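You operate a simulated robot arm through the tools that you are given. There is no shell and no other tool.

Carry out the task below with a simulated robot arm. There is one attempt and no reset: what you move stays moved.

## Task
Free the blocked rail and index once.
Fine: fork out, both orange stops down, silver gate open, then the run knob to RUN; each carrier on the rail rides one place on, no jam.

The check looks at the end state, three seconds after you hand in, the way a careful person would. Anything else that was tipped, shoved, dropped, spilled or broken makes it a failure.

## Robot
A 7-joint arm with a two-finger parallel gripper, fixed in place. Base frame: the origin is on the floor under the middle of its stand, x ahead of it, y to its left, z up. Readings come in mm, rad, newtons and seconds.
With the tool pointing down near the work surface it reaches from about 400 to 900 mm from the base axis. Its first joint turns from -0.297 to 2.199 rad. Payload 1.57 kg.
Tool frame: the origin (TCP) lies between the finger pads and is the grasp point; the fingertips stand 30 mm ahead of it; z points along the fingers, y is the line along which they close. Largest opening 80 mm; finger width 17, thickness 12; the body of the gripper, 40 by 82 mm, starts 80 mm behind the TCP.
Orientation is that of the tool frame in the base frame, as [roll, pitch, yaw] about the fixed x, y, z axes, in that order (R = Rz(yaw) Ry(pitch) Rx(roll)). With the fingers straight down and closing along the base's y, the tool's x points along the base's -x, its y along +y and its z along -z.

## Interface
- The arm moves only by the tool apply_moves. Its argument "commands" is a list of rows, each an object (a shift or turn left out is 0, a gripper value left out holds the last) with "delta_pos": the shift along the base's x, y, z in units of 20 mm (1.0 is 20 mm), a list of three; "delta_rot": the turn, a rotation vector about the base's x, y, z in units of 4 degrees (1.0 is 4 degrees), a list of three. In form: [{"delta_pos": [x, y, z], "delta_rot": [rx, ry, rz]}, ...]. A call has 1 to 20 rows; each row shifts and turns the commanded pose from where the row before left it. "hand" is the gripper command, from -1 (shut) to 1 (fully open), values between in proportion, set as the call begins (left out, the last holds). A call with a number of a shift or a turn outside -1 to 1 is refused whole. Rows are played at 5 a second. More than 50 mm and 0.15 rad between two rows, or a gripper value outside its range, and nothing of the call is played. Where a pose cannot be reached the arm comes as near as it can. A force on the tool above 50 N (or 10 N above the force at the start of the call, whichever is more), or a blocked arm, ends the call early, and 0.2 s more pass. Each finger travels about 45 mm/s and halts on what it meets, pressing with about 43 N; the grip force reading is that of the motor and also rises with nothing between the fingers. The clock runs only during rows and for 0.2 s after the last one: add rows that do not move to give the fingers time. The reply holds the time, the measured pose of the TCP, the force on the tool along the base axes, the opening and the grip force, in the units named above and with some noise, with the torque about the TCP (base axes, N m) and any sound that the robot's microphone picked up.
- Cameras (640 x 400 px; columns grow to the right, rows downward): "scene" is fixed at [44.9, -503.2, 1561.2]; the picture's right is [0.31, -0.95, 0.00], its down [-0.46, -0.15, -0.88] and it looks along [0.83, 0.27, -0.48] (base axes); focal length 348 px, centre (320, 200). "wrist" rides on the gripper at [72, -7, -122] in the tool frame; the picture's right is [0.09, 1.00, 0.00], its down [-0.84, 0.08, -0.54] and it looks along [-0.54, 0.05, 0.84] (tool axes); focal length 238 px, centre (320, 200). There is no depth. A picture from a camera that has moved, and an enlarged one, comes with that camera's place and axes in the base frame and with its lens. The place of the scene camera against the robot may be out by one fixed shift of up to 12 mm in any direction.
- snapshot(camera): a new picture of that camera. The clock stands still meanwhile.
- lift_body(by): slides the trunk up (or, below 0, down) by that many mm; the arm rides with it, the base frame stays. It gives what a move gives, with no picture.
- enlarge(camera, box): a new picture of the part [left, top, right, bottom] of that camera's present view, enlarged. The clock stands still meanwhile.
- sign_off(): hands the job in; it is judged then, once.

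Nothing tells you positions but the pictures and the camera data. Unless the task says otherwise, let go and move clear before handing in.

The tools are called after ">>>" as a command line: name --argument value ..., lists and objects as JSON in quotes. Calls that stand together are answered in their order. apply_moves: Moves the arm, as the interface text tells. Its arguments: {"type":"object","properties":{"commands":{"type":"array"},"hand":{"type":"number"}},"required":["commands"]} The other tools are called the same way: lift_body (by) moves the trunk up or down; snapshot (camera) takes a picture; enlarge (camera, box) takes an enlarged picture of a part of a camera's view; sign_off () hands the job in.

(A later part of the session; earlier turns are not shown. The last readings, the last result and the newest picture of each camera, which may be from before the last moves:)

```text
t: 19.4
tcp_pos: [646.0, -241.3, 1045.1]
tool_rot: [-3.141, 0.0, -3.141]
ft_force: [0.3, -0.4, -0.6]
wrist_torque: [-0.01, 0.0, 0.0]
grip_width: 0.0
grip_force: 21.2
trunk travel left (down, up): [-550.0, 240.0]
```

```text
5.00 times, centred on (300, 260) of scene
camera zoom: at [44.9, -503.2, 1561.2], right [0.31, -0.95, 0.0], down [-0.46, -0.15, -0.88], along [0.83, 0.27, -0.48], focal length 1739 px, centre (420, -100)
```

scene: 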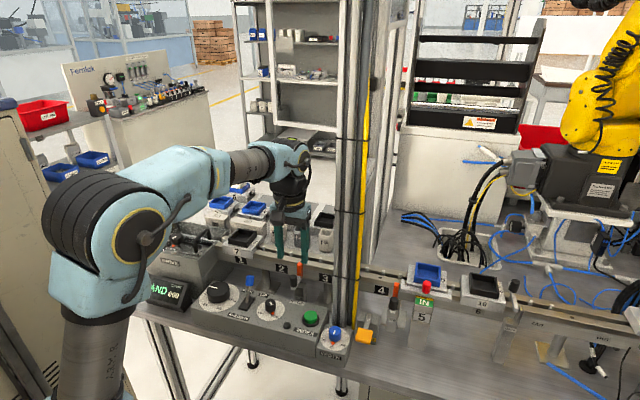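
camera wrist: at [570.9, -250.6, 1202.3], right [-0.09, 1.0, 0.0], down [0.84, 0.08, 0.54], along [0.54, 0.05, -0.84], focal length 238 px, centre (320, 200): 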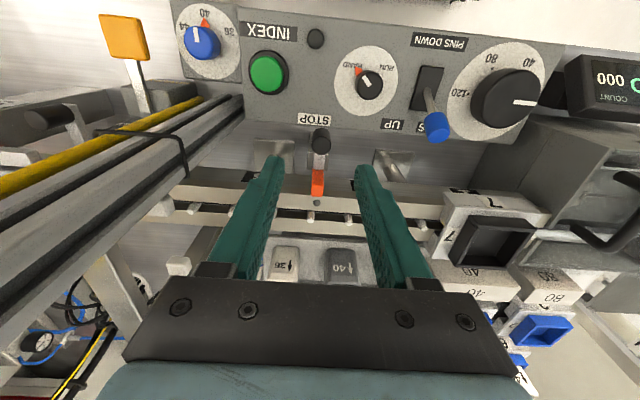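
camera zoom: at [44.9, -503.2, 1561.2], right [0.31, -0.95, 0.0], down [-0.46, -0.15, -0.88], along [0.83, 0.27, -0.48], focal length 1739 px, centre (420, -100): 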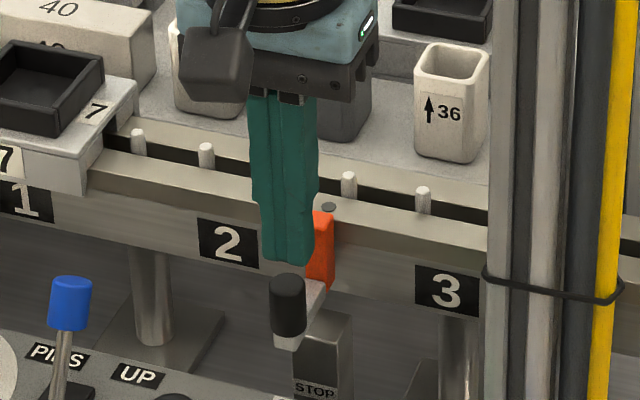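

The fingers line up with the knob in y. The two views put the knob top nearer (640, -242, 1003), so I'll shift 5 mm toward the base and lower in small steps, watching the force.

>>> apply_moves --commands '[{"delta_pos": [-0.25, 0, 0]}, {"delta_pos": [0, 0, -0.2]}, {"delta_pos": [0, 0, -0.2]}, {"delta_pos": [0, 0, -0.2]}]'

>>> enlarge --camera "wrist" --box '[240, 80, 400, 220]'

>>> enlarge --camera "scene" --box '[250, 220, 350, 300]'

```text
t: 20.4
tcp_pos: [640.0, -242.9, 1033.2]
tool_rot: [3.141, 0.0, -3.141]
ft_force: [0.3, 0.3, -0.7]
wrist_torque: [0.0, -0.01, 0.01]
grip_width: 0.1
grip_force: 21.3
trunk travel left (down, up): [-550.0, 240.0]
```

```text
2.86 times, centred on (320, 150) of wrist
camera zoom: at [569.2, -250.0, 1153.9], right [-0.09, 1.0, 0.0], down [0.84, 0.08, 0.54], along [0.54, 0.05, -0.84], focal length 681 px, centre (320, 343)
```

zoom: 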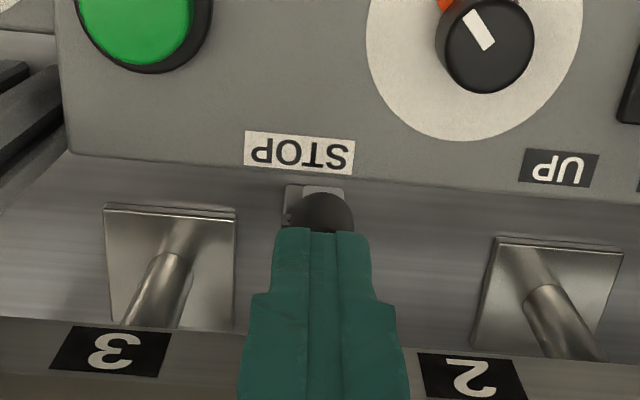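

```text
5.00 times, centred on (300, 260) of scene
camera zoom: at [44.9, -503.2, 1561.2], right [0.31, -0.95, 0.0], down [-0.46, -0.15, -0.88], along [0.83, 0.27, -0.48], focal length 1739 px, centre (420, -100)
```

zoom: 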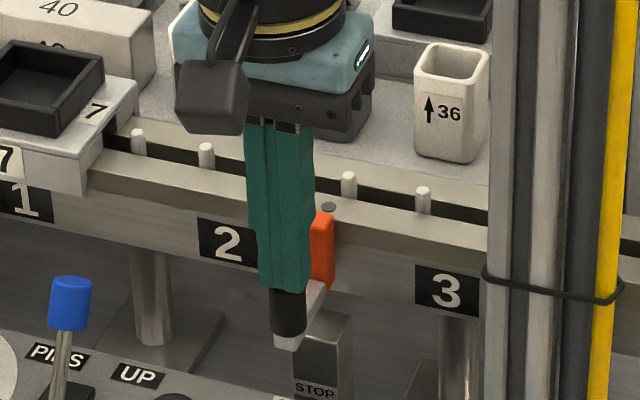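

The tips are just above the knob top with no contact yet. I'll keep lowering in 2–3 mm steps.

>>> apply_moves --commands '[{"delta_pos": [0, 0, -0.15]}, {"delta_pos": [0, 0, -0.15]}, {"delta_pos": [0, 0, -0.1]}]'

```text
t: 21.1
tcp_pos: [639.1, -241.4, 1023.7]
tool_rot: [3.141, 0.0, 3.14]
ft_force: [1.1, -0.2, 1.2]
wrist_torque: [0.0, 0.0, -0.01]
grip_width: 0.1
grip_force: 21.5
trunk travel left (down, up): [-550.0, 240.0]
```

>>> apply_moves --commands '[{"delta_pos": [0, 0, -0.15]}, {"delta_pos": [0, 0, -0.15]}]'

>>> enlarge --camera "scene" --box '[250, 220, 350, 300]'

```text
t: 21.8
tcp_pos: [639.5, -241.7, 1018.5]
tool_rot: [-3.139, -0.001, -3.141]
ft_force: [-0.6, -0.1, 1.6]
wrist_torque: [0.02, 0.0, -0.03]
grip_width: 0.0
grip_force: 21.1
trunk travel left (down, up): [-550.0, 240.0]
```

```text
5.00 times, centred on (300, 260) of scene
camera zoom: at [44.9, -503.2, 1561.2], right [0.31, -0.95, 0.0], down [-0.46, -0.15, -0.88], along [0.83, 0.27, -0.48], focal length 1739 px, centre (420, -100)
```

zoom: 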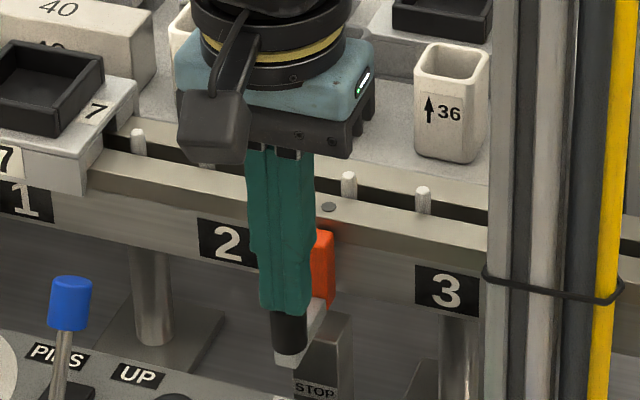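

Pressing works: the orange block slid straight down about 10 mm with almost no force. I'll continue until it reaches its lower stop.

>>> apply_moves --commands '[{"delta_pos": [0, 0, -0.15]}, {"delta_pos": [0, 0, -0.15]}, {"delta_pos": [0, 0, -0.15]}]'

>>> enlarge --camera "scene" --box '[250, 220, 350, 300]'

```text
t: 22.6
tcp_pos: [638.8, -241.9, 1010.3]
tool_rot: [3.14, -0.002, 3.14]
ft_force: [-0.4, 0.0, -0.2]
wrist_torque: [0.02, 0.01, -0.02]
grip_width: 0.0
grip_force: 20.7
trunk travel left (down, up): [-550.0, 240.0]
```

```text
5.00 times, centred on (300, 260) of scene
camera zoom: at [44.9, -503.2, 1561.2], right [0.31, -0.95, 0.0], down [-0.46, -0.15, -0.88], along [0.83, 0.27, -0.48], focal length 1739 px, centre (420, -100)
```

zoom: 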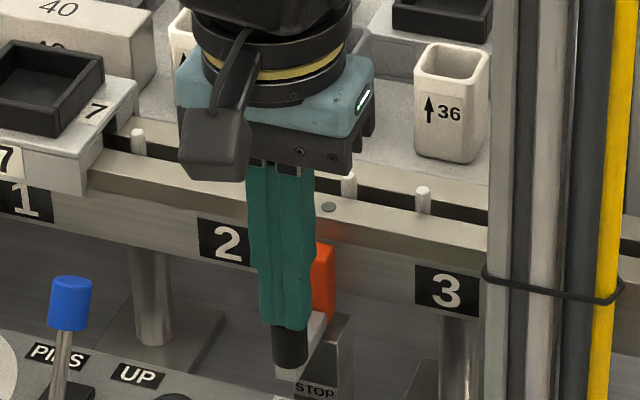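

>>> apply_moves --commands '[{"delta_pos": [0, 0, -0.15]}, {"delta_pos": [0, 0, -0.15]}]'

>>> apply_moves --commands '[{"delta_pos": [0, 0, -0.15]}, {"delta_pos": [0, 0, -0.15]}]'

>>> enlarge --camera "scene" --box '[250, 220, 350, 300]'

```text
t: 23.1
tcp_pos: [639.3, -241.3, 1007.6]
tool_rot: [-3.14, 0.005, -3.141]
ft_force: [-4.6, -0.2, 30.2]
wrist_torque: [-0.01, 0.29, 0.1]
grip_width: 0.2
grip_force: 21.2
trunk travel left (down, up): [-550.0, 240.0]
```

```text
t: 23.6
tcp_pos: [638.7, -240.6, 1008.1]
tool_rot: [-3.139, 0.01, 3.142]
ft_force: [-12.6, 1.6, 23.6]
wrist_torque: [0.06, 0.52, 0.03]
grip_width: 0.2
grip_force: 21.2
trunk travel left (down, up): [-550.0, 240.0]
stopped in row 2: the force on the tool passed its limit at 55 N (the readings are from after the stop); the commanded pose is now the measured one
```

```text
5.00 times, centred on (300, 260) of scene
camera zoom: at [44.9, -503.2, 1561.2], right [0.31, -0.95, 0.0], down [-0.46, -0.15, -0.88], along [0.83, 0.27, -0.48], focal length 1739 px, centre (420, -100)
```

zoom: 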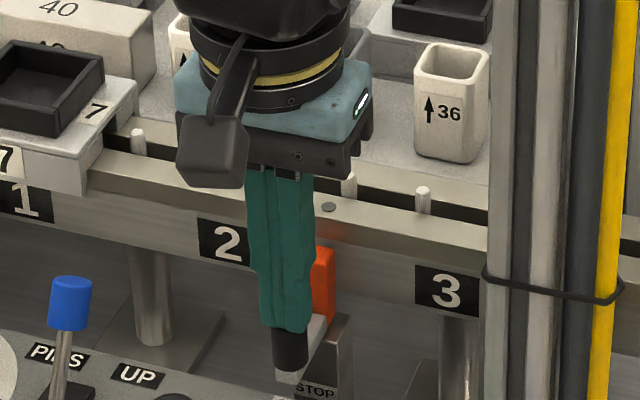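

Stop 2 has reached its lower limit: the force rose sharply near the bottom and travel was about 18–20 mm. I'll lift off and check that it stays down.

>>> apply_moves --commands '[{"delta_pos": [0, 0, 0.3]}, {"delta_pos": [0, 0, 0.8]}, {"delta_pos": [0, 0, 1]}, {"delta_pos": [0, 0, 1]}, {"delta_pos": [0, 0, 1]}, {"delta_pos": [0, 0, 1]}]'

>>> enlarge --camera "scene" --box '[250, 220, 350, 300]'

>>> snapshot --camera "wrist"

```text
t: 25.0
tcp_pos: [640.6, -242.6, 1107.1]
tool_rot: [-3.14, 0.005, -3.139]
ft_force: [-0.1, 0.3, -0.3]
wrist_torque: [0.01, 0.0, -0.01]
grip_width: 0.0
grip_force: 21.6
trunk travel left (down, up): [-550.0, 240.0]
```

```text
5.00 times, centred on (300, 260) of scene
camera zoom: at [44.9, -503.2, 1561.2], right [0.31, -0.95, 0.0], down [-0.46, -0.15, -0.88], along [0.83, 0.27, -0.48], focal length 1739 px, centre (420, -100)
```

zoom: 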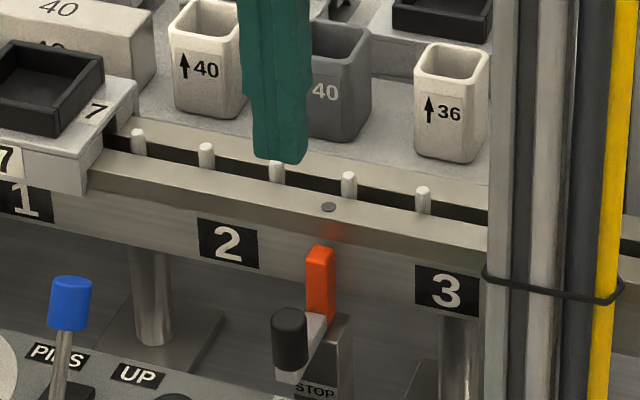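

```text
taken
camera wrist: at [569.4, -250.2, 1228.1], right [-0.09, 1.0, 0.0], down [0.83, 0.08, 0.55], along [0.55, 0.05, -0.84], focal length 238 px, centre (320, 200)
```

wrist: 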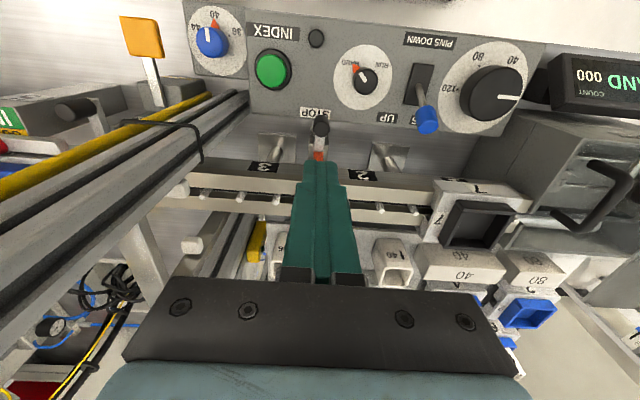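

Stop 2 is down and stays there. Next is stop 4, whose knob is near (643, -482, 997). I'll back away from the rail, pass in front of the pole, then move forward again toward place 4/5.

>>> apply_moves --commands '[{"delta_pos": [-1, 0, 0.3]}, {"delta_pos": [-1, 0, 0.3]}, {"delta_pos": [-1, 0, 0.3]}, {"delta_pos": [-1, 0, 0.3]}, {"delta_pos": [-1, 0, 0]}, {"delta_pos": [-1, 0, 0]}, {"delta_pos": [-1, 0, 0]}, {"delta_pos": [0, -1, 0]}, {"delta_pos": [0, -1, 0]}, {"delta_pos": [0, -1, 0]}, {"delta_pos": [0, -1, 0]}, {"delta_pos": [0, -1, 0]}, {"delta_pos": [0, -1, 0]}, {"delta_pos": [0, -1, 0]}, {"delta_pos": [0, -1, 0]}, {"delta_pos": [0, -1, 0]}, {"delta_pos": [0, -1, 0]}, {"delta_pos": [0, -1, 0]}, {"delta_pos": [0, -1, 0]}]' --hand 0.2

>>> snapshot --camera "wrist"

>>> snapshot --camera "scene"

```text
t: 29.0
tcp_pos: [502.1, -481.9, 1131.7]
tool_rot: [-3.14, 0.007, 3.141]
ft_force: [-0.1, 0.7, 0.1]
wrist_torque: [-0.01, -0.03, -0.03]
grip_width: 48.0
grip_force: 0.1
trunk travel left (down, up): [-550.0, 240.0]
```

```text
taken
camera wrist: at [429.8, -489.1, 1252.4], right [-0.09, 1.0, 0.0], down [0.83, 0.08, 0.55], along [0.55, 0.05, -0.84], focal length 238 px, centre (320, 200)
```

wrist: 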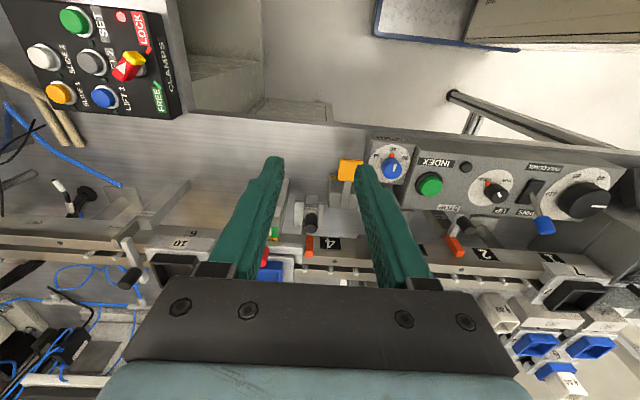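

```text
taken
```

scene: 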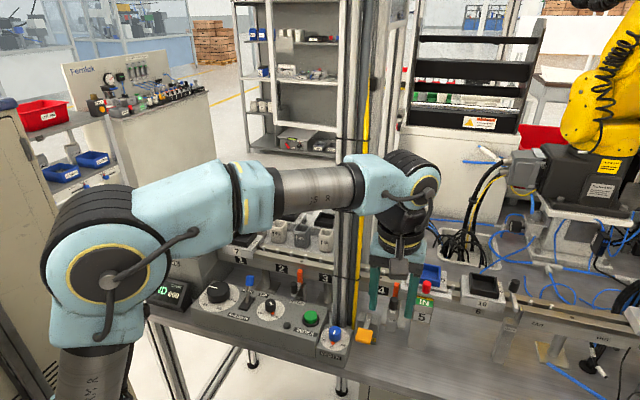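

The forearm would pass close to the pole with a vertical tool here, so I'll tilt the tool forward about 40°, which keeps the wrist back. Then I'll re-check with the cameras.

>>> apply_moves --commands '[{"delta_rot": [0, -1, 0]}, {"delta_rot": [0, -1, 0]}, {"delta_rot": [0, -1, 0]}, {"delta_rot": [0, -1, 0]}, {"delta_rot": [0, -1, 0]}, {"delta_rot": [0, -1, 0]}, {"delta_rot": [0, -1, 0]}, {"delta_rot": [0, -1, 0]}, {"delta_rot": [0, -1, 0]}, {"delta_rot": [0, -1, 0]}]' --hand 0.2

>>> snapshot --camera "wrist"

>>> snapshot --camera "scene"

```text
t: 31.2
tcp_pos: [500.2, -482.2, 1132.0]
tool_rot: [-3.138, 0.706, 3.141]
ft_force: [0.7, 0.5, 0.3]
wrist_torque: [0.01, -0.01, -0.02]
grip_width: 47.8
grip_force: 0.0
trunk travel left (down, up): [-550.0, 240.0]
```

```text
taken
camera wrist: at [368.6, -489.9, 1176.8], right [-0.07, 1.0, -0.06], down [0.28, 0.08, 0.96], along [0.96, 0.05, -0.29], focal length 238 px, centre (320, 200)
```

wrist: 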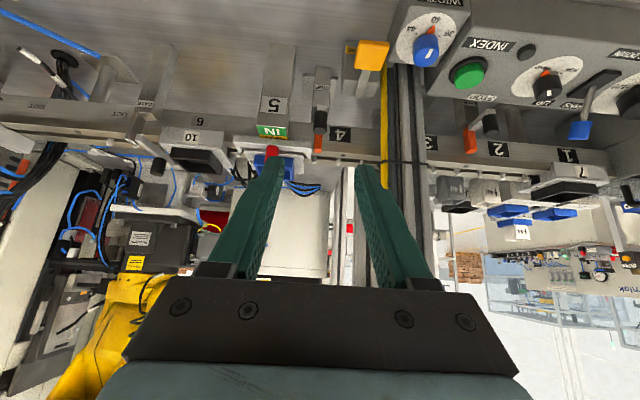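

```text
taken
```

scene: 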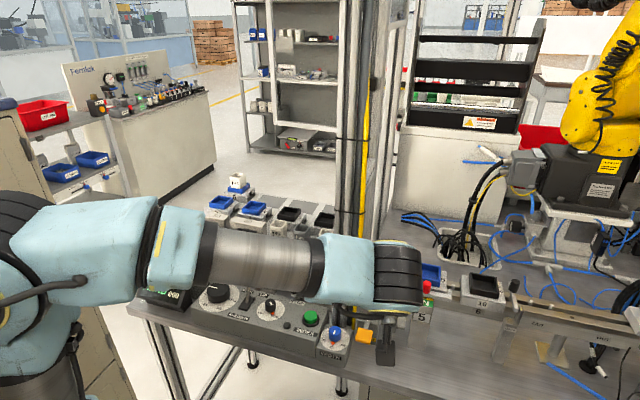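

>>> enlarge --camera "wrist" --box '[240, 60, 370, 180]'

>>> enlarge --camera "wrist" --box '[100, 70, 230, 190]'

```text
3.33 times, centred on (305, 120) of wrist
camera zoom: at [368.6, -489.9, 1176.8], right [-0.07, 1.0, -0.06], down [0.28, 0.08, 0.96], along [0.96, 0.05, -0.29], focal length 794 px, centre (370, 467)
```

zoom: 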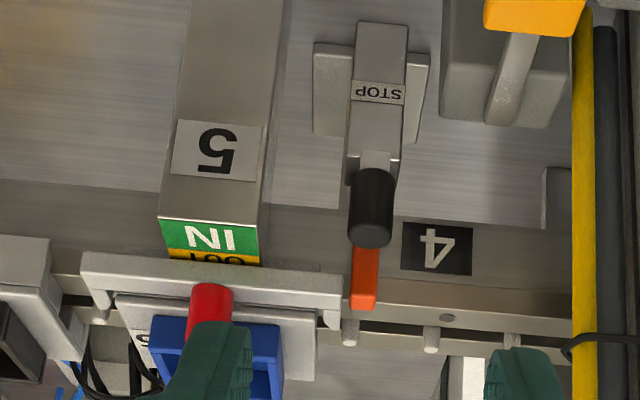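

```text
3.33 times, centred on (165, 130) of wrist
camera zoom: at [368.6, -489.9, 1176.8], right [-0.07, 1.0, -0.06], down [0.28, 0.08, 0.96], along [0.96, 0.05, -0.29], focal length 794 px, centre (837, 433)
```

zoom: 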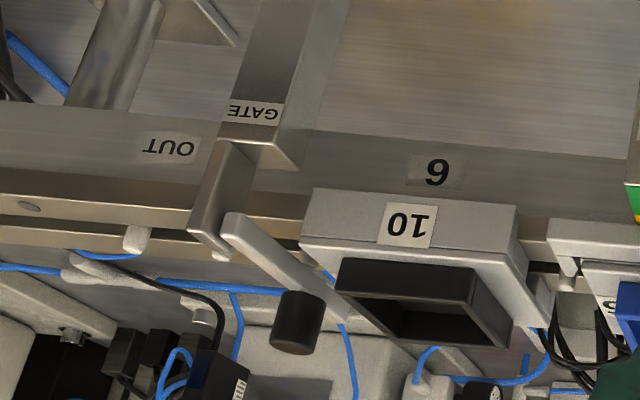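

This view is useful: the stop 4 knob top is at about (645, -482, 996), and the gate arm crosses the rail with its own black knob near (727, -728, 1034). I'll close the fingers and come in above the stop 4 knob.

>>> apply_moves --commands '[{"delta_pos": [0, 0, 0]}, {"delta_pos": [0.94, 0, -0.5]}, {"delta_pos": [0.94, 0, -0.5]}, {"delta_pos": [0.94, 0, -0.5]}, {"delta_pos": [0.94, 0, -0.6]}, {"delta_pos": [0.94, 0, -0.6]}, {"delta_pos": [0.94, 0, -0.6]}, {"delta_pos": [0.94, 0, -0.6]}]' --hand -1

>>> snapshot --camera "wrist"

>>> enlarge --camera "wrist" --box '[240, 80, 400, 220]'

>>> enlarge --camera "scene" --box '[350, 220, 470, 320]'

```text
t: 33.0
tcp_pos: [631.8, -481.2, 1052.5]
tool_rot: [-3.138, 0.705, 3.14]
ft_force: [-0.1, 0.5, -0.6]
wrist_torque: [-0.01, -0.02, 0.0]
grip_width: 0.1
grip_force: 21.7
trunk travel left (down, up): [-550.0, 240.0]
```

```text
taken
camera wrist: at [499.7, -489.3, 1098.6], right [-0.07, 1.0, -0.06], down [0.29, 0.08, 0.96], along [0.96, 0.05, -0.29], focal length 238 px, centre (320, 200)
```

wrist: 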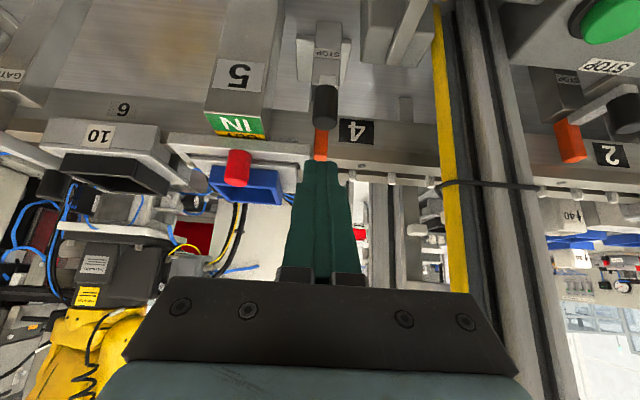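

```text
2.86 times, centred on (320, 150) of wrist
camera zoom: at [499.7, -489.3, 1098.6], right [-0.07, 1.0, -0.06], down [0.29, 0.08, 0.96], along [0.96, 0.05, -0.29], focal length 681 px, centre (320, 343)
```

zoom: 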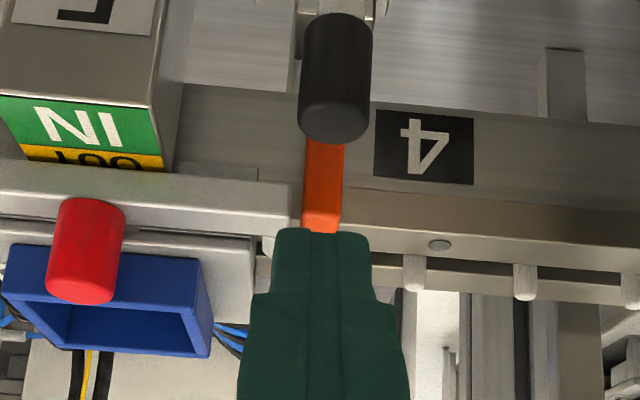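

```text
4.00 times, centred on (410, 270) of scene
camera zoom: at [44.9, -503.2, 1561.2], right [0.31, -0.95, 0.0], down [-0.46, -0.15, -0.88], along [0.83, 0.27, -0.48], focal length 1391 px, centre (-40, -80)
```

zoom: 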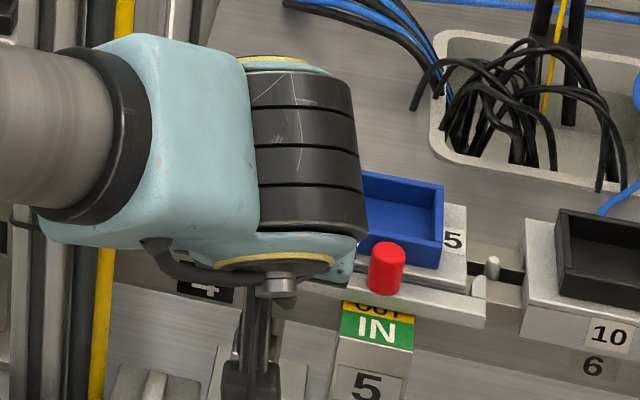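

The predicted and observed knob positions agree, with the tip about 28 mm above the knob and centred in y. I'll lower onto it and press in small steps.

>>> apply_moves --commands '[{"delta_pos": [0, 0, -0.4]}, {"delta_pos": [0, 0, -0.4]}, {"delta_pos": [0, 0, -0.3]}, {"delta_pos": [0, 0, -0.2]}, {"delta_pos": [0, 0, -0.2]}]'

>>> enlarge --camera "wrist" --box '[240, 80, 400, 220]'

```text
t: 34.2
tcp_pos: [633.2, -482.9, 1023.3]
tool_rot: [-3.138, 0.706, 3.14]
ft_force: [0.0, -0.9, 1.7]
wrist_torque: [0.0, -0.04, -0.02]
grip_width: 0.1
grip_force: 21.7
trunk travel left (down, up): [-550.0, 240.0]
```

```text
2.86 times, centred on (320, 150) of wrist
camera zoom: at [499.9, -490.1, 1068.4], right [-0.07, 1.0, -0.06], down [0.29, 0.08, 0.96], along [0.96, 0.05, -0.29], focal length 681 px, centre (320, 343)
```

zoom: 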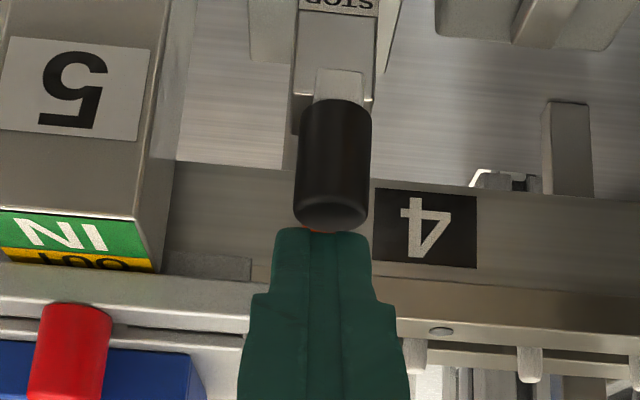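

>>> apply_moves --commands '[{"delta_pos": [0, 0, -0.15]}, {"delta_pos": [0, 0, -0.15]}, {"delta_pos": [0, 0, -0.15]}, {"delta_pos": [0, 0, -0.15]}]'

>>> enlarge --camera "wrist" --box '[240, 80, 400, 220]'

```text
t: 35.2
tcp_pos: [632.2, -482.1, 1010.3]
tool_rot: [-3.141, 0.706, 3.141]
ft_force: [-0.8, 0.1, 2.3]
wrist_torque: [-0.02, 0.01, 0.04]
grip_width: 0.0
grip_force: 21.4
trunk travel left (down, up): [-550.0, 240.0]
```

```text
2.86 times, centred on (320, 150) of wrist
camera zoom: at [499.8, -490.1, 1056.2], right [-0.07, 1.0, -0.06], down [0.29, 0.08, 0.95], along [0.96, 0.05, -0.29], focal length 681 px, centre (320, 343)
```

zoom: 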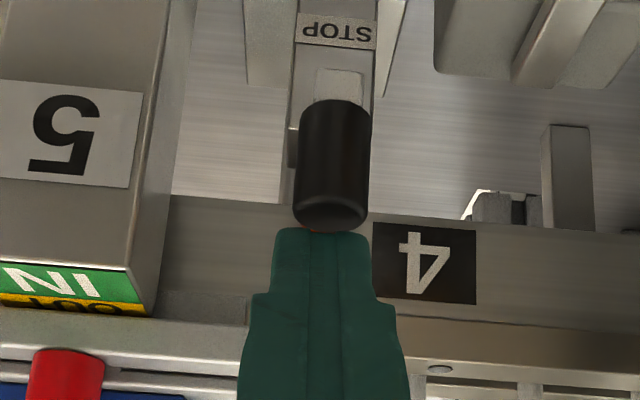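

The knob is moving down with the finger. A few more small steps should bring it to its lower stop.

>>> apply_moves --commands '[{"delta_pos": [0, 0, -0.12]}, {"delta_pos": [0, 0, -0.12]}]'

```text
t: 35.8
tcp_pos: [631.5, -482.7, 1006.4]
tool_rot: [-3.139, 0.705, -3.141]
ft_force: [0.4, 0.0, 1.0]
wrist_torque: [0.0, -0.02, 0.01]
grip_width: 0.0
grip_force: 21.1
trunk travel left (down, up): [-550.0, 240.0]
```

>>> apply_moves --commands '[{"delta_pos": [0, 0, -0.12]}, {"delta_pos": [0, 0, -0.1]}]'

```text
t: 36.4
tcp_pos: [632.4, -483.1, 1006.4]
tool_rot: [-3.134, 0.71, -3.139]
ft_force: [-6.2, 0.5, 24.0]
wrist_torque: [0.03, -0.14, 0.2]
grip_width: 0.0
grip_force: 21.5
trunk travel left (down, up): [-550.0, 240.0]
```

Stop 4 is at its bottom limit, since the force has risen to 24 N with no more travel. I'll lift off and check it.

>>> apply_moves --commands '[{"delta_pos": [0, 0, 0.3]}, {"delta_pos": [-0.3, 0, 1]}, {"delta_pos": [-0.7, 0, 1]}, {"delta_pos": [-1, 0, 1]}, {"delta_pos": [-1, 0, 1]}]'

>>> snapshot --camera "wrist"

>>> enlarge --camera "wrist" --box '[200, 50, 400, 190]'

```text
t: 37.6
tcp_pos: [571.6, -482.9, 1087.1]
tool_rot: [-3.14, 0.707, -3.14]
ft_force: [0.3, -0.9, 1.1]
wrist_torque: [0.0, 0.0, 0.02]
grip_width: 0.1
grip_force: 21.3
trunk travel left (down, up): [-550.0, 240.0]
```

```text
taken
camera wrist: at [439.7, -489.8, 1133.6], right [-0.07, 1.0, -0.06], down [0.29, 0.08, 0.95], along [0.96, 0.05, -0.29], focal length 238 px, centre (320, 200)
```

wrist: 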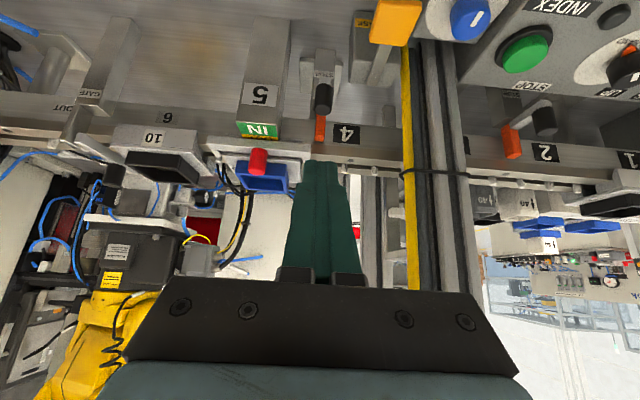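

```text
2.86 times, centred on (300, 120) of wrist
camera zoom: at [439.7, -489.8, 1133.6], right [-0.07, 1.0, -0.06], down [0.29, 0.08, 0.95], along [0.96, 0.05, -0.29], focal length 681 px, centre (377, 429)
```

zoom: 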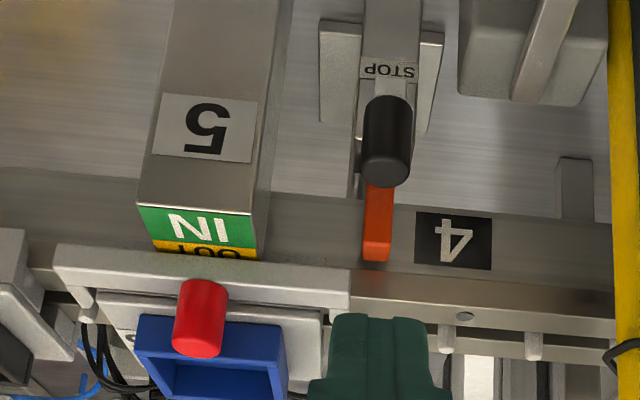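

Stop 4 is also down. The red fork knob top is at about (674, -546, 1036), with the bar top near z=1011. I'll open the fingers moderately and position above the knob.

>>> apply_moves --commands '[{"delta_pos": [0, -0.8, 0]}, {"delta_pos": [0, -0.8, 0]}, {"delta_pos": [0, -0.8, 0]}, {"delta_pos": [0, -0.76, 0]}, {"delta_pos": [0.85, 0, 0]}, {"delta_pos": [0.85, 0, 0]}, {"delta_pos": [0.85, 0, 0]}, {"delta_pos": [0.85, 0, 0]}, {"delta_pos": [0.85, 0, 0]}]' --hand 0.25

>>> snapshot --camera "wrist"

>>> enlarge --camera "wrist" --box '[220, 80, 420, 220]'

>>> snapshot --camera "scene"

```text
t: 39.6
tcp_pos: [658.4, -544.8, 1088.5]
tool_rot: [-3.138, 0.704, 3.142]
ft_force: [-0.6, 0.3, 0.3]
wrist_torque: [-0.02, 0.01, -0.03]
grip_width: 50.0
grip_force: 0.1
trunk travel left (down, up): [-550.0, 240.0]
```

```text
taken
camera wrist: at [524.7, -553.0, 1134.0], right [-0.07, 1.0, -0.06], down [0.29, 0.08, 0.96], along [0.96, 0.05, -0.29], focal length 238 px, centre (320, 200)
```

wrist: 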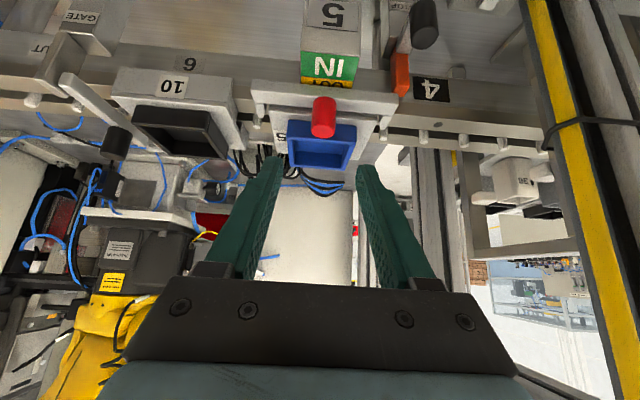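

```text
2.86 times, centred on (320, 150) of wrist
camera zoom: at [524.7, -553.0, 1134.0], right [-0.07, 1.0, -0.06], down [0.29, 0.08, 0.96], along [0.96, 0.05, -0.29], focal length 681 px, centre (320, 343)
```

zoom: 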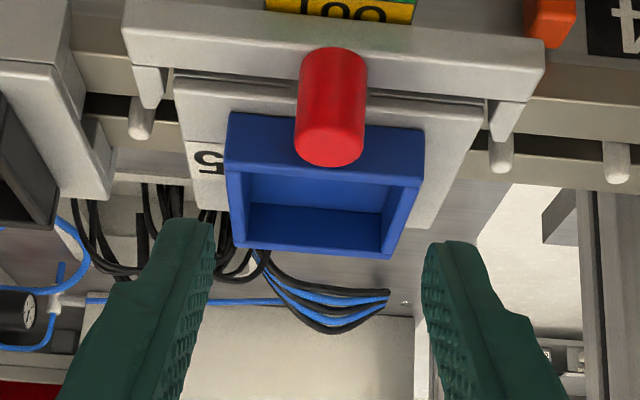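

```text
taken
```

scene: 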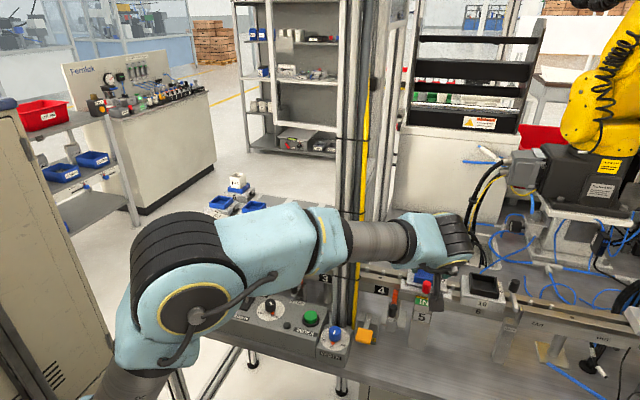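

The forearm is clear of the pole and the knob sits between the fingers at about (673, -545, 1037). I'll lower to grasp height, keeping the tips above the fork bar.

>>> apply_moves --commands '[{"delta_pos": [-0.15, 0, -0.5]}, {"delta_pos": [0, -0.03, -0.5]}, {"delta_pos": [0, 0, -0.5]}, {"delta_pos": [0, 0, -0.45]}]'

>>> enlarge --camera "wrist" --box '[220, 80, 420, 220]'

>>> enlarge --camera "scene" --box '[380, 230, 500, 310]'

```text
t: 40.6
tcp_pos: [652.7, -544.3, 1049.7]
tool_rot: [-3.139, 0.704, -3.141]
ft_force: [-1.1, -0.6, 0.3]
wrist_torque: [-0.04, -0.02, -0.02]
grip_width: 49.8
grip_force: 0.1
trunk travel left (down, up): [-550.0, 240.0]
```

```text
2.86 times, centred on (320, 150) of wrist
camera zoom: at [521.2, -553.7, 1094.5], right [-0.07, 1.0, -0.06], down [0.29, 0.08, 0.96], along [0.96, 0.05, -0.29], focal length 681 px, centre (320, 343)
```

zoom: 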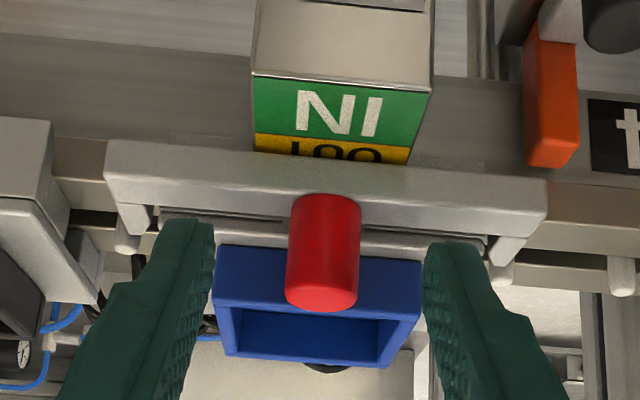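

```text
5.00 times, centred on (440, 270) of scene
camera zoom: at [44.9, -503.2, 1561.2], right [0.31, -0.95, 0.0], down [-0.46, -0.15, -0.88], along [0.83, 0.27, -0.48], focal length 1739 px, centre (-280, -150)
```

zoom: 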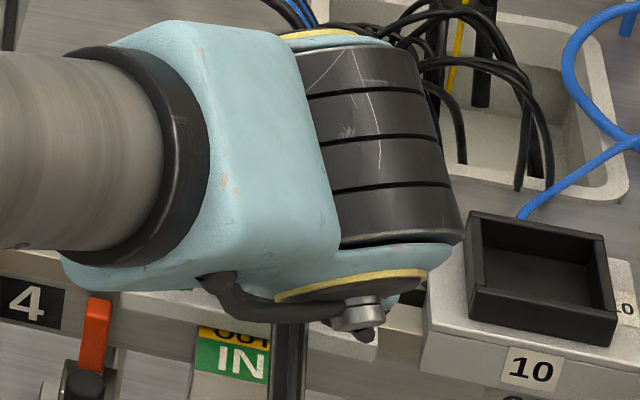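

The knob is squarely between the finger tips, so I'll close on it.

>>> apply_moves --commands '[{"delta_pos": [0, 0, 0]}, {"delta_pos": [0, 0, 0]}, {"delta_pos": [0, 0, 0]}, {"delta_pos": [0, 0, 0]}]' --hand -1

>>> enlarge --camera "wrist" --box '[220, 80, 420, 220]'

```text
t: 41.6
tcp_pos: [654.0, -544.6, 1048.9]
tool_rot: [-3.141, 0.705, -3.141]
ft_force: [-2.1, 6.1, -1.3]
wrist_torque: [0.4, 0.1, 0.16]
grip_width: 17.2
grip_force: 32.1
trunk travel left (down, up): [-550.0, 240.0]
```

```text
2.86 times, centred on (320, 150) of wrist
camera zoom: at [521.3, -553.0, 1094.5], right [-0.07, 1.0, -0.06], down [0.29, 0.08, 0.95], along [0.96, 0.05, -0.29], focal length 681 px, centre (320, 343)
```

zoom: 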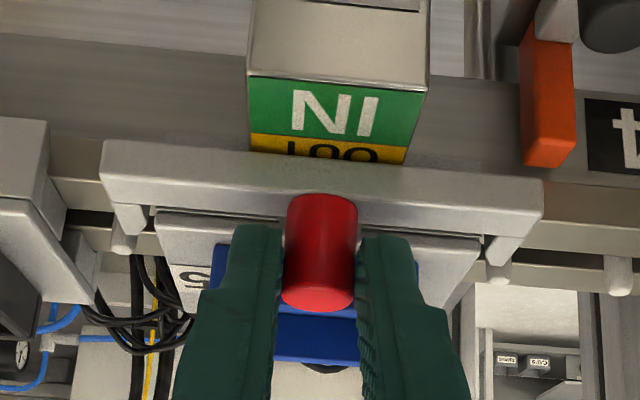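

Gripped at 17 mm width. Now I'll pull the fork straight back toward the robot in small steps.

>>> apply_moves --commands '[{"delta_pos": [-0.2, 0.03, 0]}, {"delta_pos": [-0.2, 0, 0]}, {"delta_pos": [-0.2, 0, 0]}, {"delta_pos": [-0.2, 0, 0]}]'

>>> enlarge --camera "wrist" --box '[220, 80, 420, 220]'

```text
t: 42.6
tcp_pos: [637.0, -545.2, 1049.3]
tool_rot: [-3.141, 0.705, -3.142]
ft_force: [1.9, 3.8, -1.9]
wrist_torque: [0.43, -0.13, 0.04]
grip_width: 17.4
grip_force: 32.4
trunk travel left (down, up): [-550.0, 240.0]
```

```text
2.86 times, centred on (320, 150) of wrist
camera zoom: at [505.8, -552.9, 1094.4], right [-0.07, 1.0, -0.06], down [0.29, 0.08, 0.95], along [0.96, 0.05, -0.29], focal length 681 px, centre (320, 343)
```

zoom: 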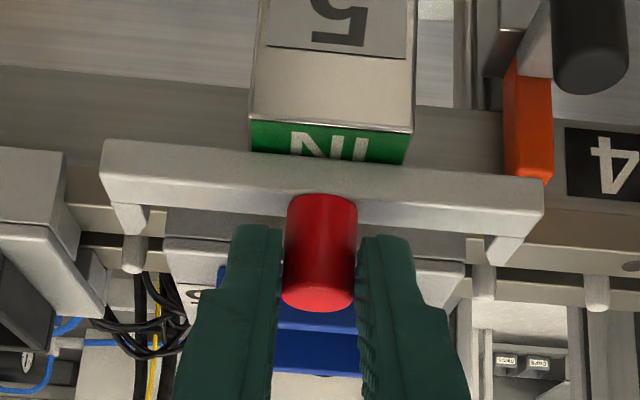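

The fork is sliding out with the grip and low force. I'll continue until it meets its end.

>>> apply_moves --commands '[{"delta_pos": [-0.2, 0, 0]}, {"delta_pos": [-0.2, 0, 0]}, {"delta_pos": [-0.2, 0, 0]}]'

>>> enlarge --camera "wrist" --box '[220, 80, 420, 220]'

```text
t: 43.4
tcp_pos: [628.6, -544.8, 1049.3]
tool_rot: [-3.139, 0.705, -3.142]
ft_force: [23.2, -4.6, -2.5]
wrist_torque: [0.09, -0.47, -0.09]
grip_width: 17.3
grip_force: 32.3
trunk travel left (down, up): [-550.0, 240.0]
```

```text
2.86 times, centred on (320, 150) of wrist
camera zoom: at [496.1, -552.8, 1094.5], right [-0.07, 1.0, -0.06], down [0.28, 0.08, 0.96], along [0.96, 0.05, -0.29], focal length 681 px, centre (320, 343)
```

zoom: 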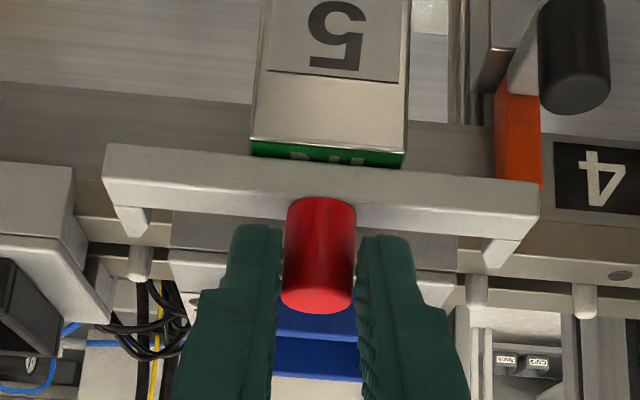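

The fork hit its end after about 25 mm of travel and IN is now almost covered. I'll ease the pull slightly, open the fingers and lift clear.

>>> apply_moves --commands '[{"delta_pos": [0.1, 0, 0]}]'

>>> apply_moves --commands '[{"delta_pos": [0, 0, 0]}, {"delta_pos": [0, 0, 0]}, {"delta_pos": [0, 0, 0]}, {"delta_pos": [0, 0, 0.5]}, {"delta_pos": [0, 0, 1]}, {"delta_pos": [-0.5, 0, 1]}, {"delta_pos": [-1, 0, 1]}, {"delta_pos": [-1, 0, 0]}]' --hand 0.25

>>> snapshot --camera "wrist"

>>> enlarge --camera "wrist" --box '[220, 40, 420, 180]'

>>> snapshot --camera "scene"

```text
t: 43.8
tcp_pos: [628.6, -543.9, 1049.3]
tool_rot: [-3.139, 0.705, -3.14]
ft_force: [15.6, 0.6, 3.8]
wrist_torque: [0.16, -0.51, 0.04]
grip_width: 17.4
grip_force: 31.9
trunk travel left (down, up): [-550.0, 240.0]
```

```text
t: 45.6
tcp_pos: [579.0, -544.4, 1119.6]
tool_rot: [-3.138, 0.705, 3.141]
ft_force: [-0.2, 0.3, -0.3]
wrist_torque: [-0.01, -0.04, -0.01]
grip_width: 49.9
grip_force: 0.1
trunk travel left (down, up): [-550.0, 240.0]
```

```text
taken
camera wrist: at [446.4, -553.4, 1164.5], right [-0.07, 1.0, -0.06], down [0.29, 0.08, 0.95], along [0.96, 0.05, -0.29], focal length 238 px, centre (320, 200)
```

wrist: 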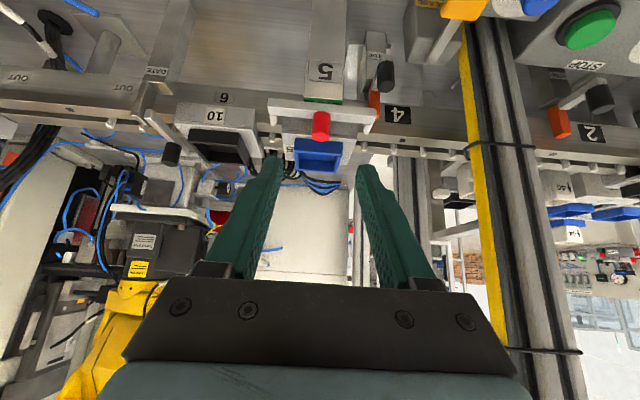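

```text
2.86 times, centred on (320, 110) of wrist
camera zoom: at [446.4, -553.4, 1164.5], right [-0.07, 1.0, -0.06], down [0.29, 0.08, 0.95], along [0.96, 0.05, -0.29], focal length 681 px, centre (320, 457)
```

zoom: 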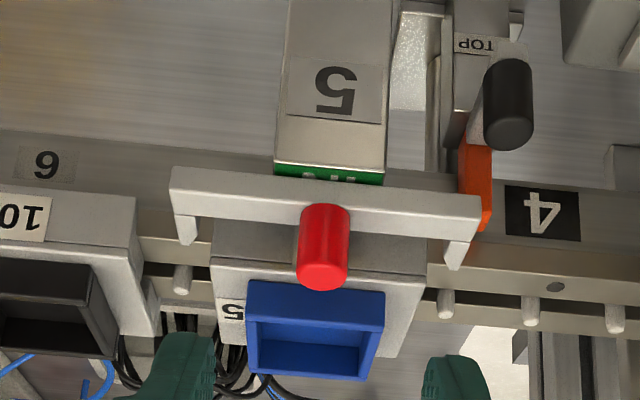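

```text
taken
```

scene: 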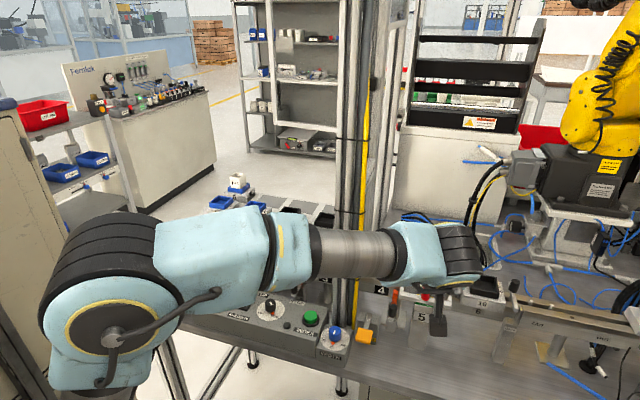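

The fork is clear of carrier 5. Next is the gate: I'll move toward -y in open air to get a close, straight-on view of it.

>>> apply_moves --commands '[{"delta_pos": [0, -1, 0]}, {"delta_pos": [0, -1, 0]}, {"delta_pos": [0, -1, 0]}, {"delta_pos": [0, -1, 0]}, {"delta_pos": [0, -1, 0]}, {"delta_pos": [0, -1, 0]}, {"delta_pos": [0, -1, 0]}, {"delta_pos": [0, -1, 0]}]' --hand 0.6

>>> snapshot --camera "wrist"

>>> enlarge --camera "wrist" --box '[220, 50, 400, 190]'

>>> snapshot --camera "scene"

```text
t: 47.4
tcp_pos: [578.6, -704.6, 1119.8]
tool_rot: [-3.139, 0.706, -3.14]
ft_force: [0.3, -0.3, 0.6]
wrist_torque: [0.0, 0.03, -0.02]
grip_width: 64.1
grip_force: 0.2
trunk travel left (down, up): [-550.0, 240.0]
```

```text
taken
camera wrist: at [446.3, -712.6, 1165.0], right [-0.07, 1.0, -0.06], down [0.29, 0.08, 0.95], along [0.96, 0.05, -0.29], focal length 238 px, centre (320, 200)
```

wrist: 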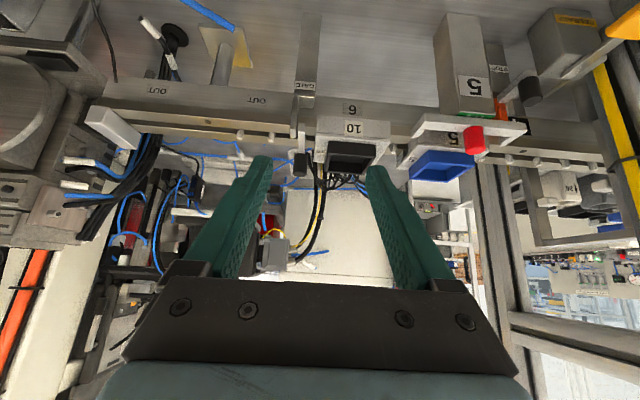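

```text
2.86 times, centred on (310, 120) of wrist
camera zoom: at [446.3, -712.6, 1165.0], right [-0.07, 1.0, -0.06], down [0.29, 0.08, 0.95], along [0.96, 0.05, -0.29], focal length 681 px, centre (349, 429)
```

zoom: 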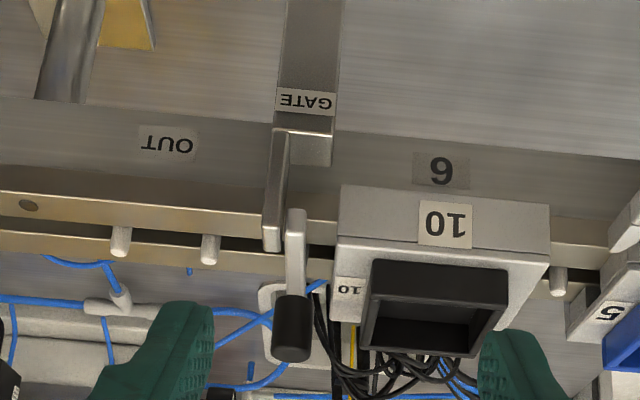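

```text
taken
```

scene: 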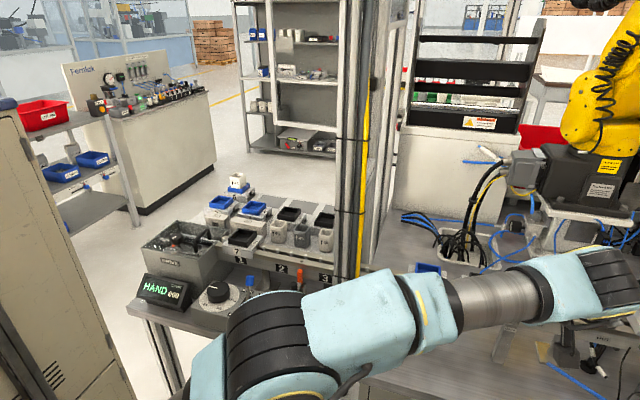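

The gate arm and its bracket are both thin plates stacked along y, so the arm should hinge upward about the y axis. Its knob centre is near (727, -727, 1034), and carrier 10 leaves little room on the +y side. I'll tilt further forward to about 60° to gain reach, narrow the fingers and look again.

>>> apply_moves --commands '[{"delta_rot": [0, -1, 0]}, {"delta_rot": [0, -1, 0]}, {"delta_rot": [0, -1, 0]}, {"delta_rot": [0, -1, 0]}, {"delta_rot": [0, -1, 0]}, {"delta_pos": [0.5, -0.5, 0]}, {"delta_pos": [0.5, -0.65, 0]}]' --hand -0.2

>>> snapshot --camera "wrist"

>>> enlarge --camera "wrist" --box '[230, 40, 410, 180]'

>>> snapshot --camera "scene"

```text
t: 49.0
tcp_pos: [599.3, -729.3, 1119.2]
tool_rot: [-3.138, 1.056, -3.141]
ft_force: [0.3, 0.0, -0.4]
wrist_torque: [-0.02, -0.04, 0.0]
grip_width: 32.1
grip_force: 0.1
trunk travel left (down, up): [-550.0, 240.0]
```

```text
taken
camera wrist: at [458.2, -736.2, 1116.2], right [-0.04, 1.0, -0.08], down [-0.06, 0.08, 1.0], along [1.0, 0.05, 0.06], focal length 238 px, centre (320, 200)
```

wrist: 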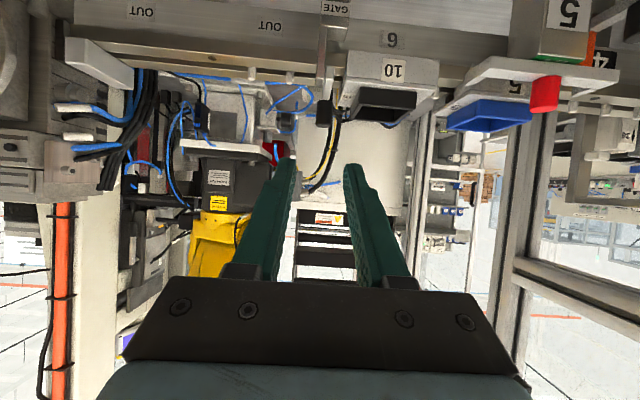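

```text
2.86 times, centred on (320, 110) of wrist
camera zoom: at [458.2, -736.2, 1116.2], right [-0.04, 1.0, -0.08], down [-0.06, 0.08, 1.0], along [1.0, 0.05, 0.06], focal length 681 px, centre (320, 457)
```

zoom: 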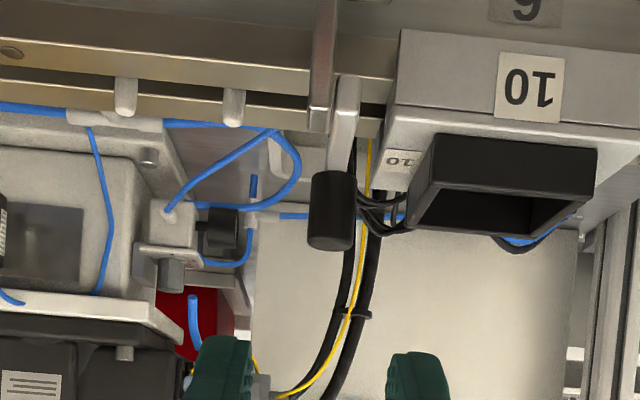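

```text
taken
```

scene: 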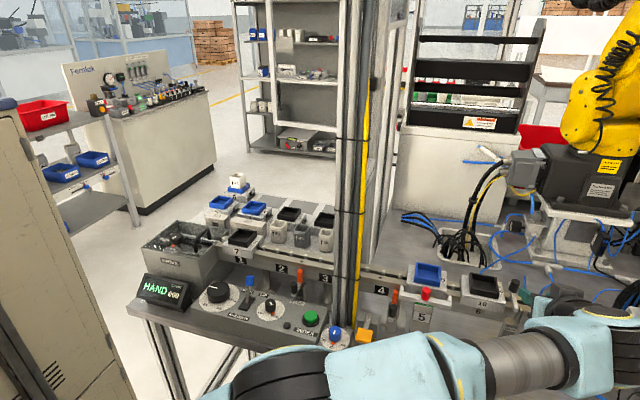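

Reach is good at this tilt, and the knob centre is confirmed at about (727, -726, 1036). I'll approach with the fingers straddling the knob in y and check partway.

>>> apply_moves --commands '[{"delta_pos": [0.8, 0.1, -0.5]}, {"delta_pos": [0.8, 0.04, -0.5]}, {"delta_pos": [0.8, 0, -0.6]}, {"delta_pos": [0.8, 0, -0.6]}]'

>>> snapshot --camera "wrist"

>>> enlarge --camera "wrist" --box '[230, 70, 410, 210]'

>>> enlarge --camera "scene" --box '[440, 230, 600, 330]'

```text
t: 50.0
tcp_pos: [662.1, -725.5, 1074.9]
tool_rot: [-3.139, 1.054, -3.141]
ft_force: [0.1, 0.1, 1.6]
wrist_torque: [-0.04, -0.02, 0.03]
grip_width: 32.1
grip_force: 0.0
trunk travel left (down, up): [-550.0, 240.0]
```

```text
taken
camera wrist: at [521.8, -732.7, 1071.3], right [-0.04, 1.0, -0.08], down [-0.06, 0.08, 1.0], along [1.0, 0.05, 0.05], focal length 238 px, centre (320, 200)
```

wrist: 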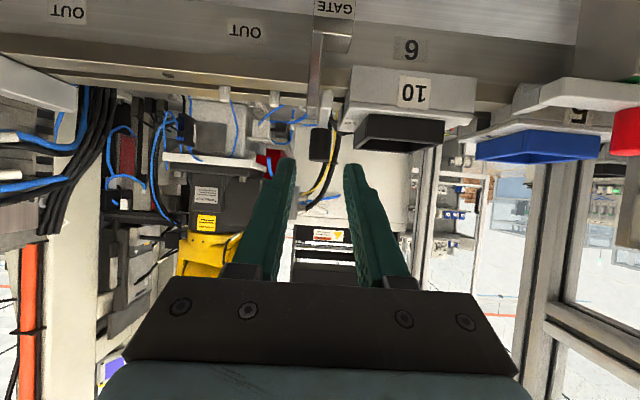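

```text
2.86 times, centred on (320, 140) of wrist
camera zoom: at [521.8, -732.7, 1071.3], right [-0.04, 1.0, -0.08], down [-0.06, 0.08, 1.0], along [1.0, 0.05, 0.05], focal length 681 px, centre (320, 371)
```

zoom: 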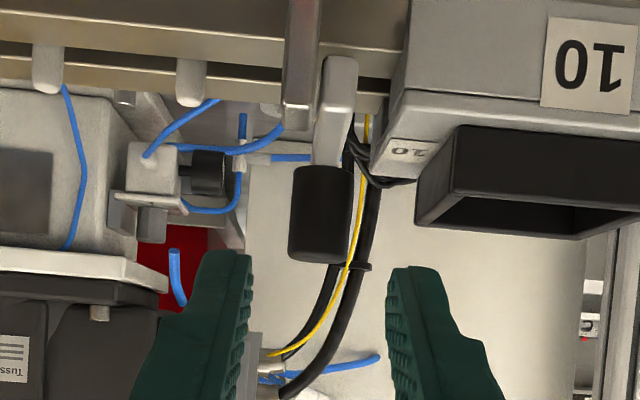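

```text
4.00 times, centred on (520, 280) of scene
camera zoom: at [44.9, -503.2, 1561.2], right [0.31, -0.95, 0.0], down [-0.46, -0.15, -0.88], along [0.83, 0.27, -0.48], focal length 1391 px, centre (-480, -120)
```

zoom: 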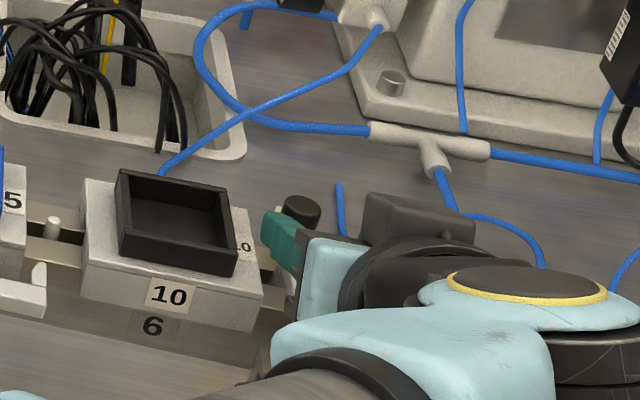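

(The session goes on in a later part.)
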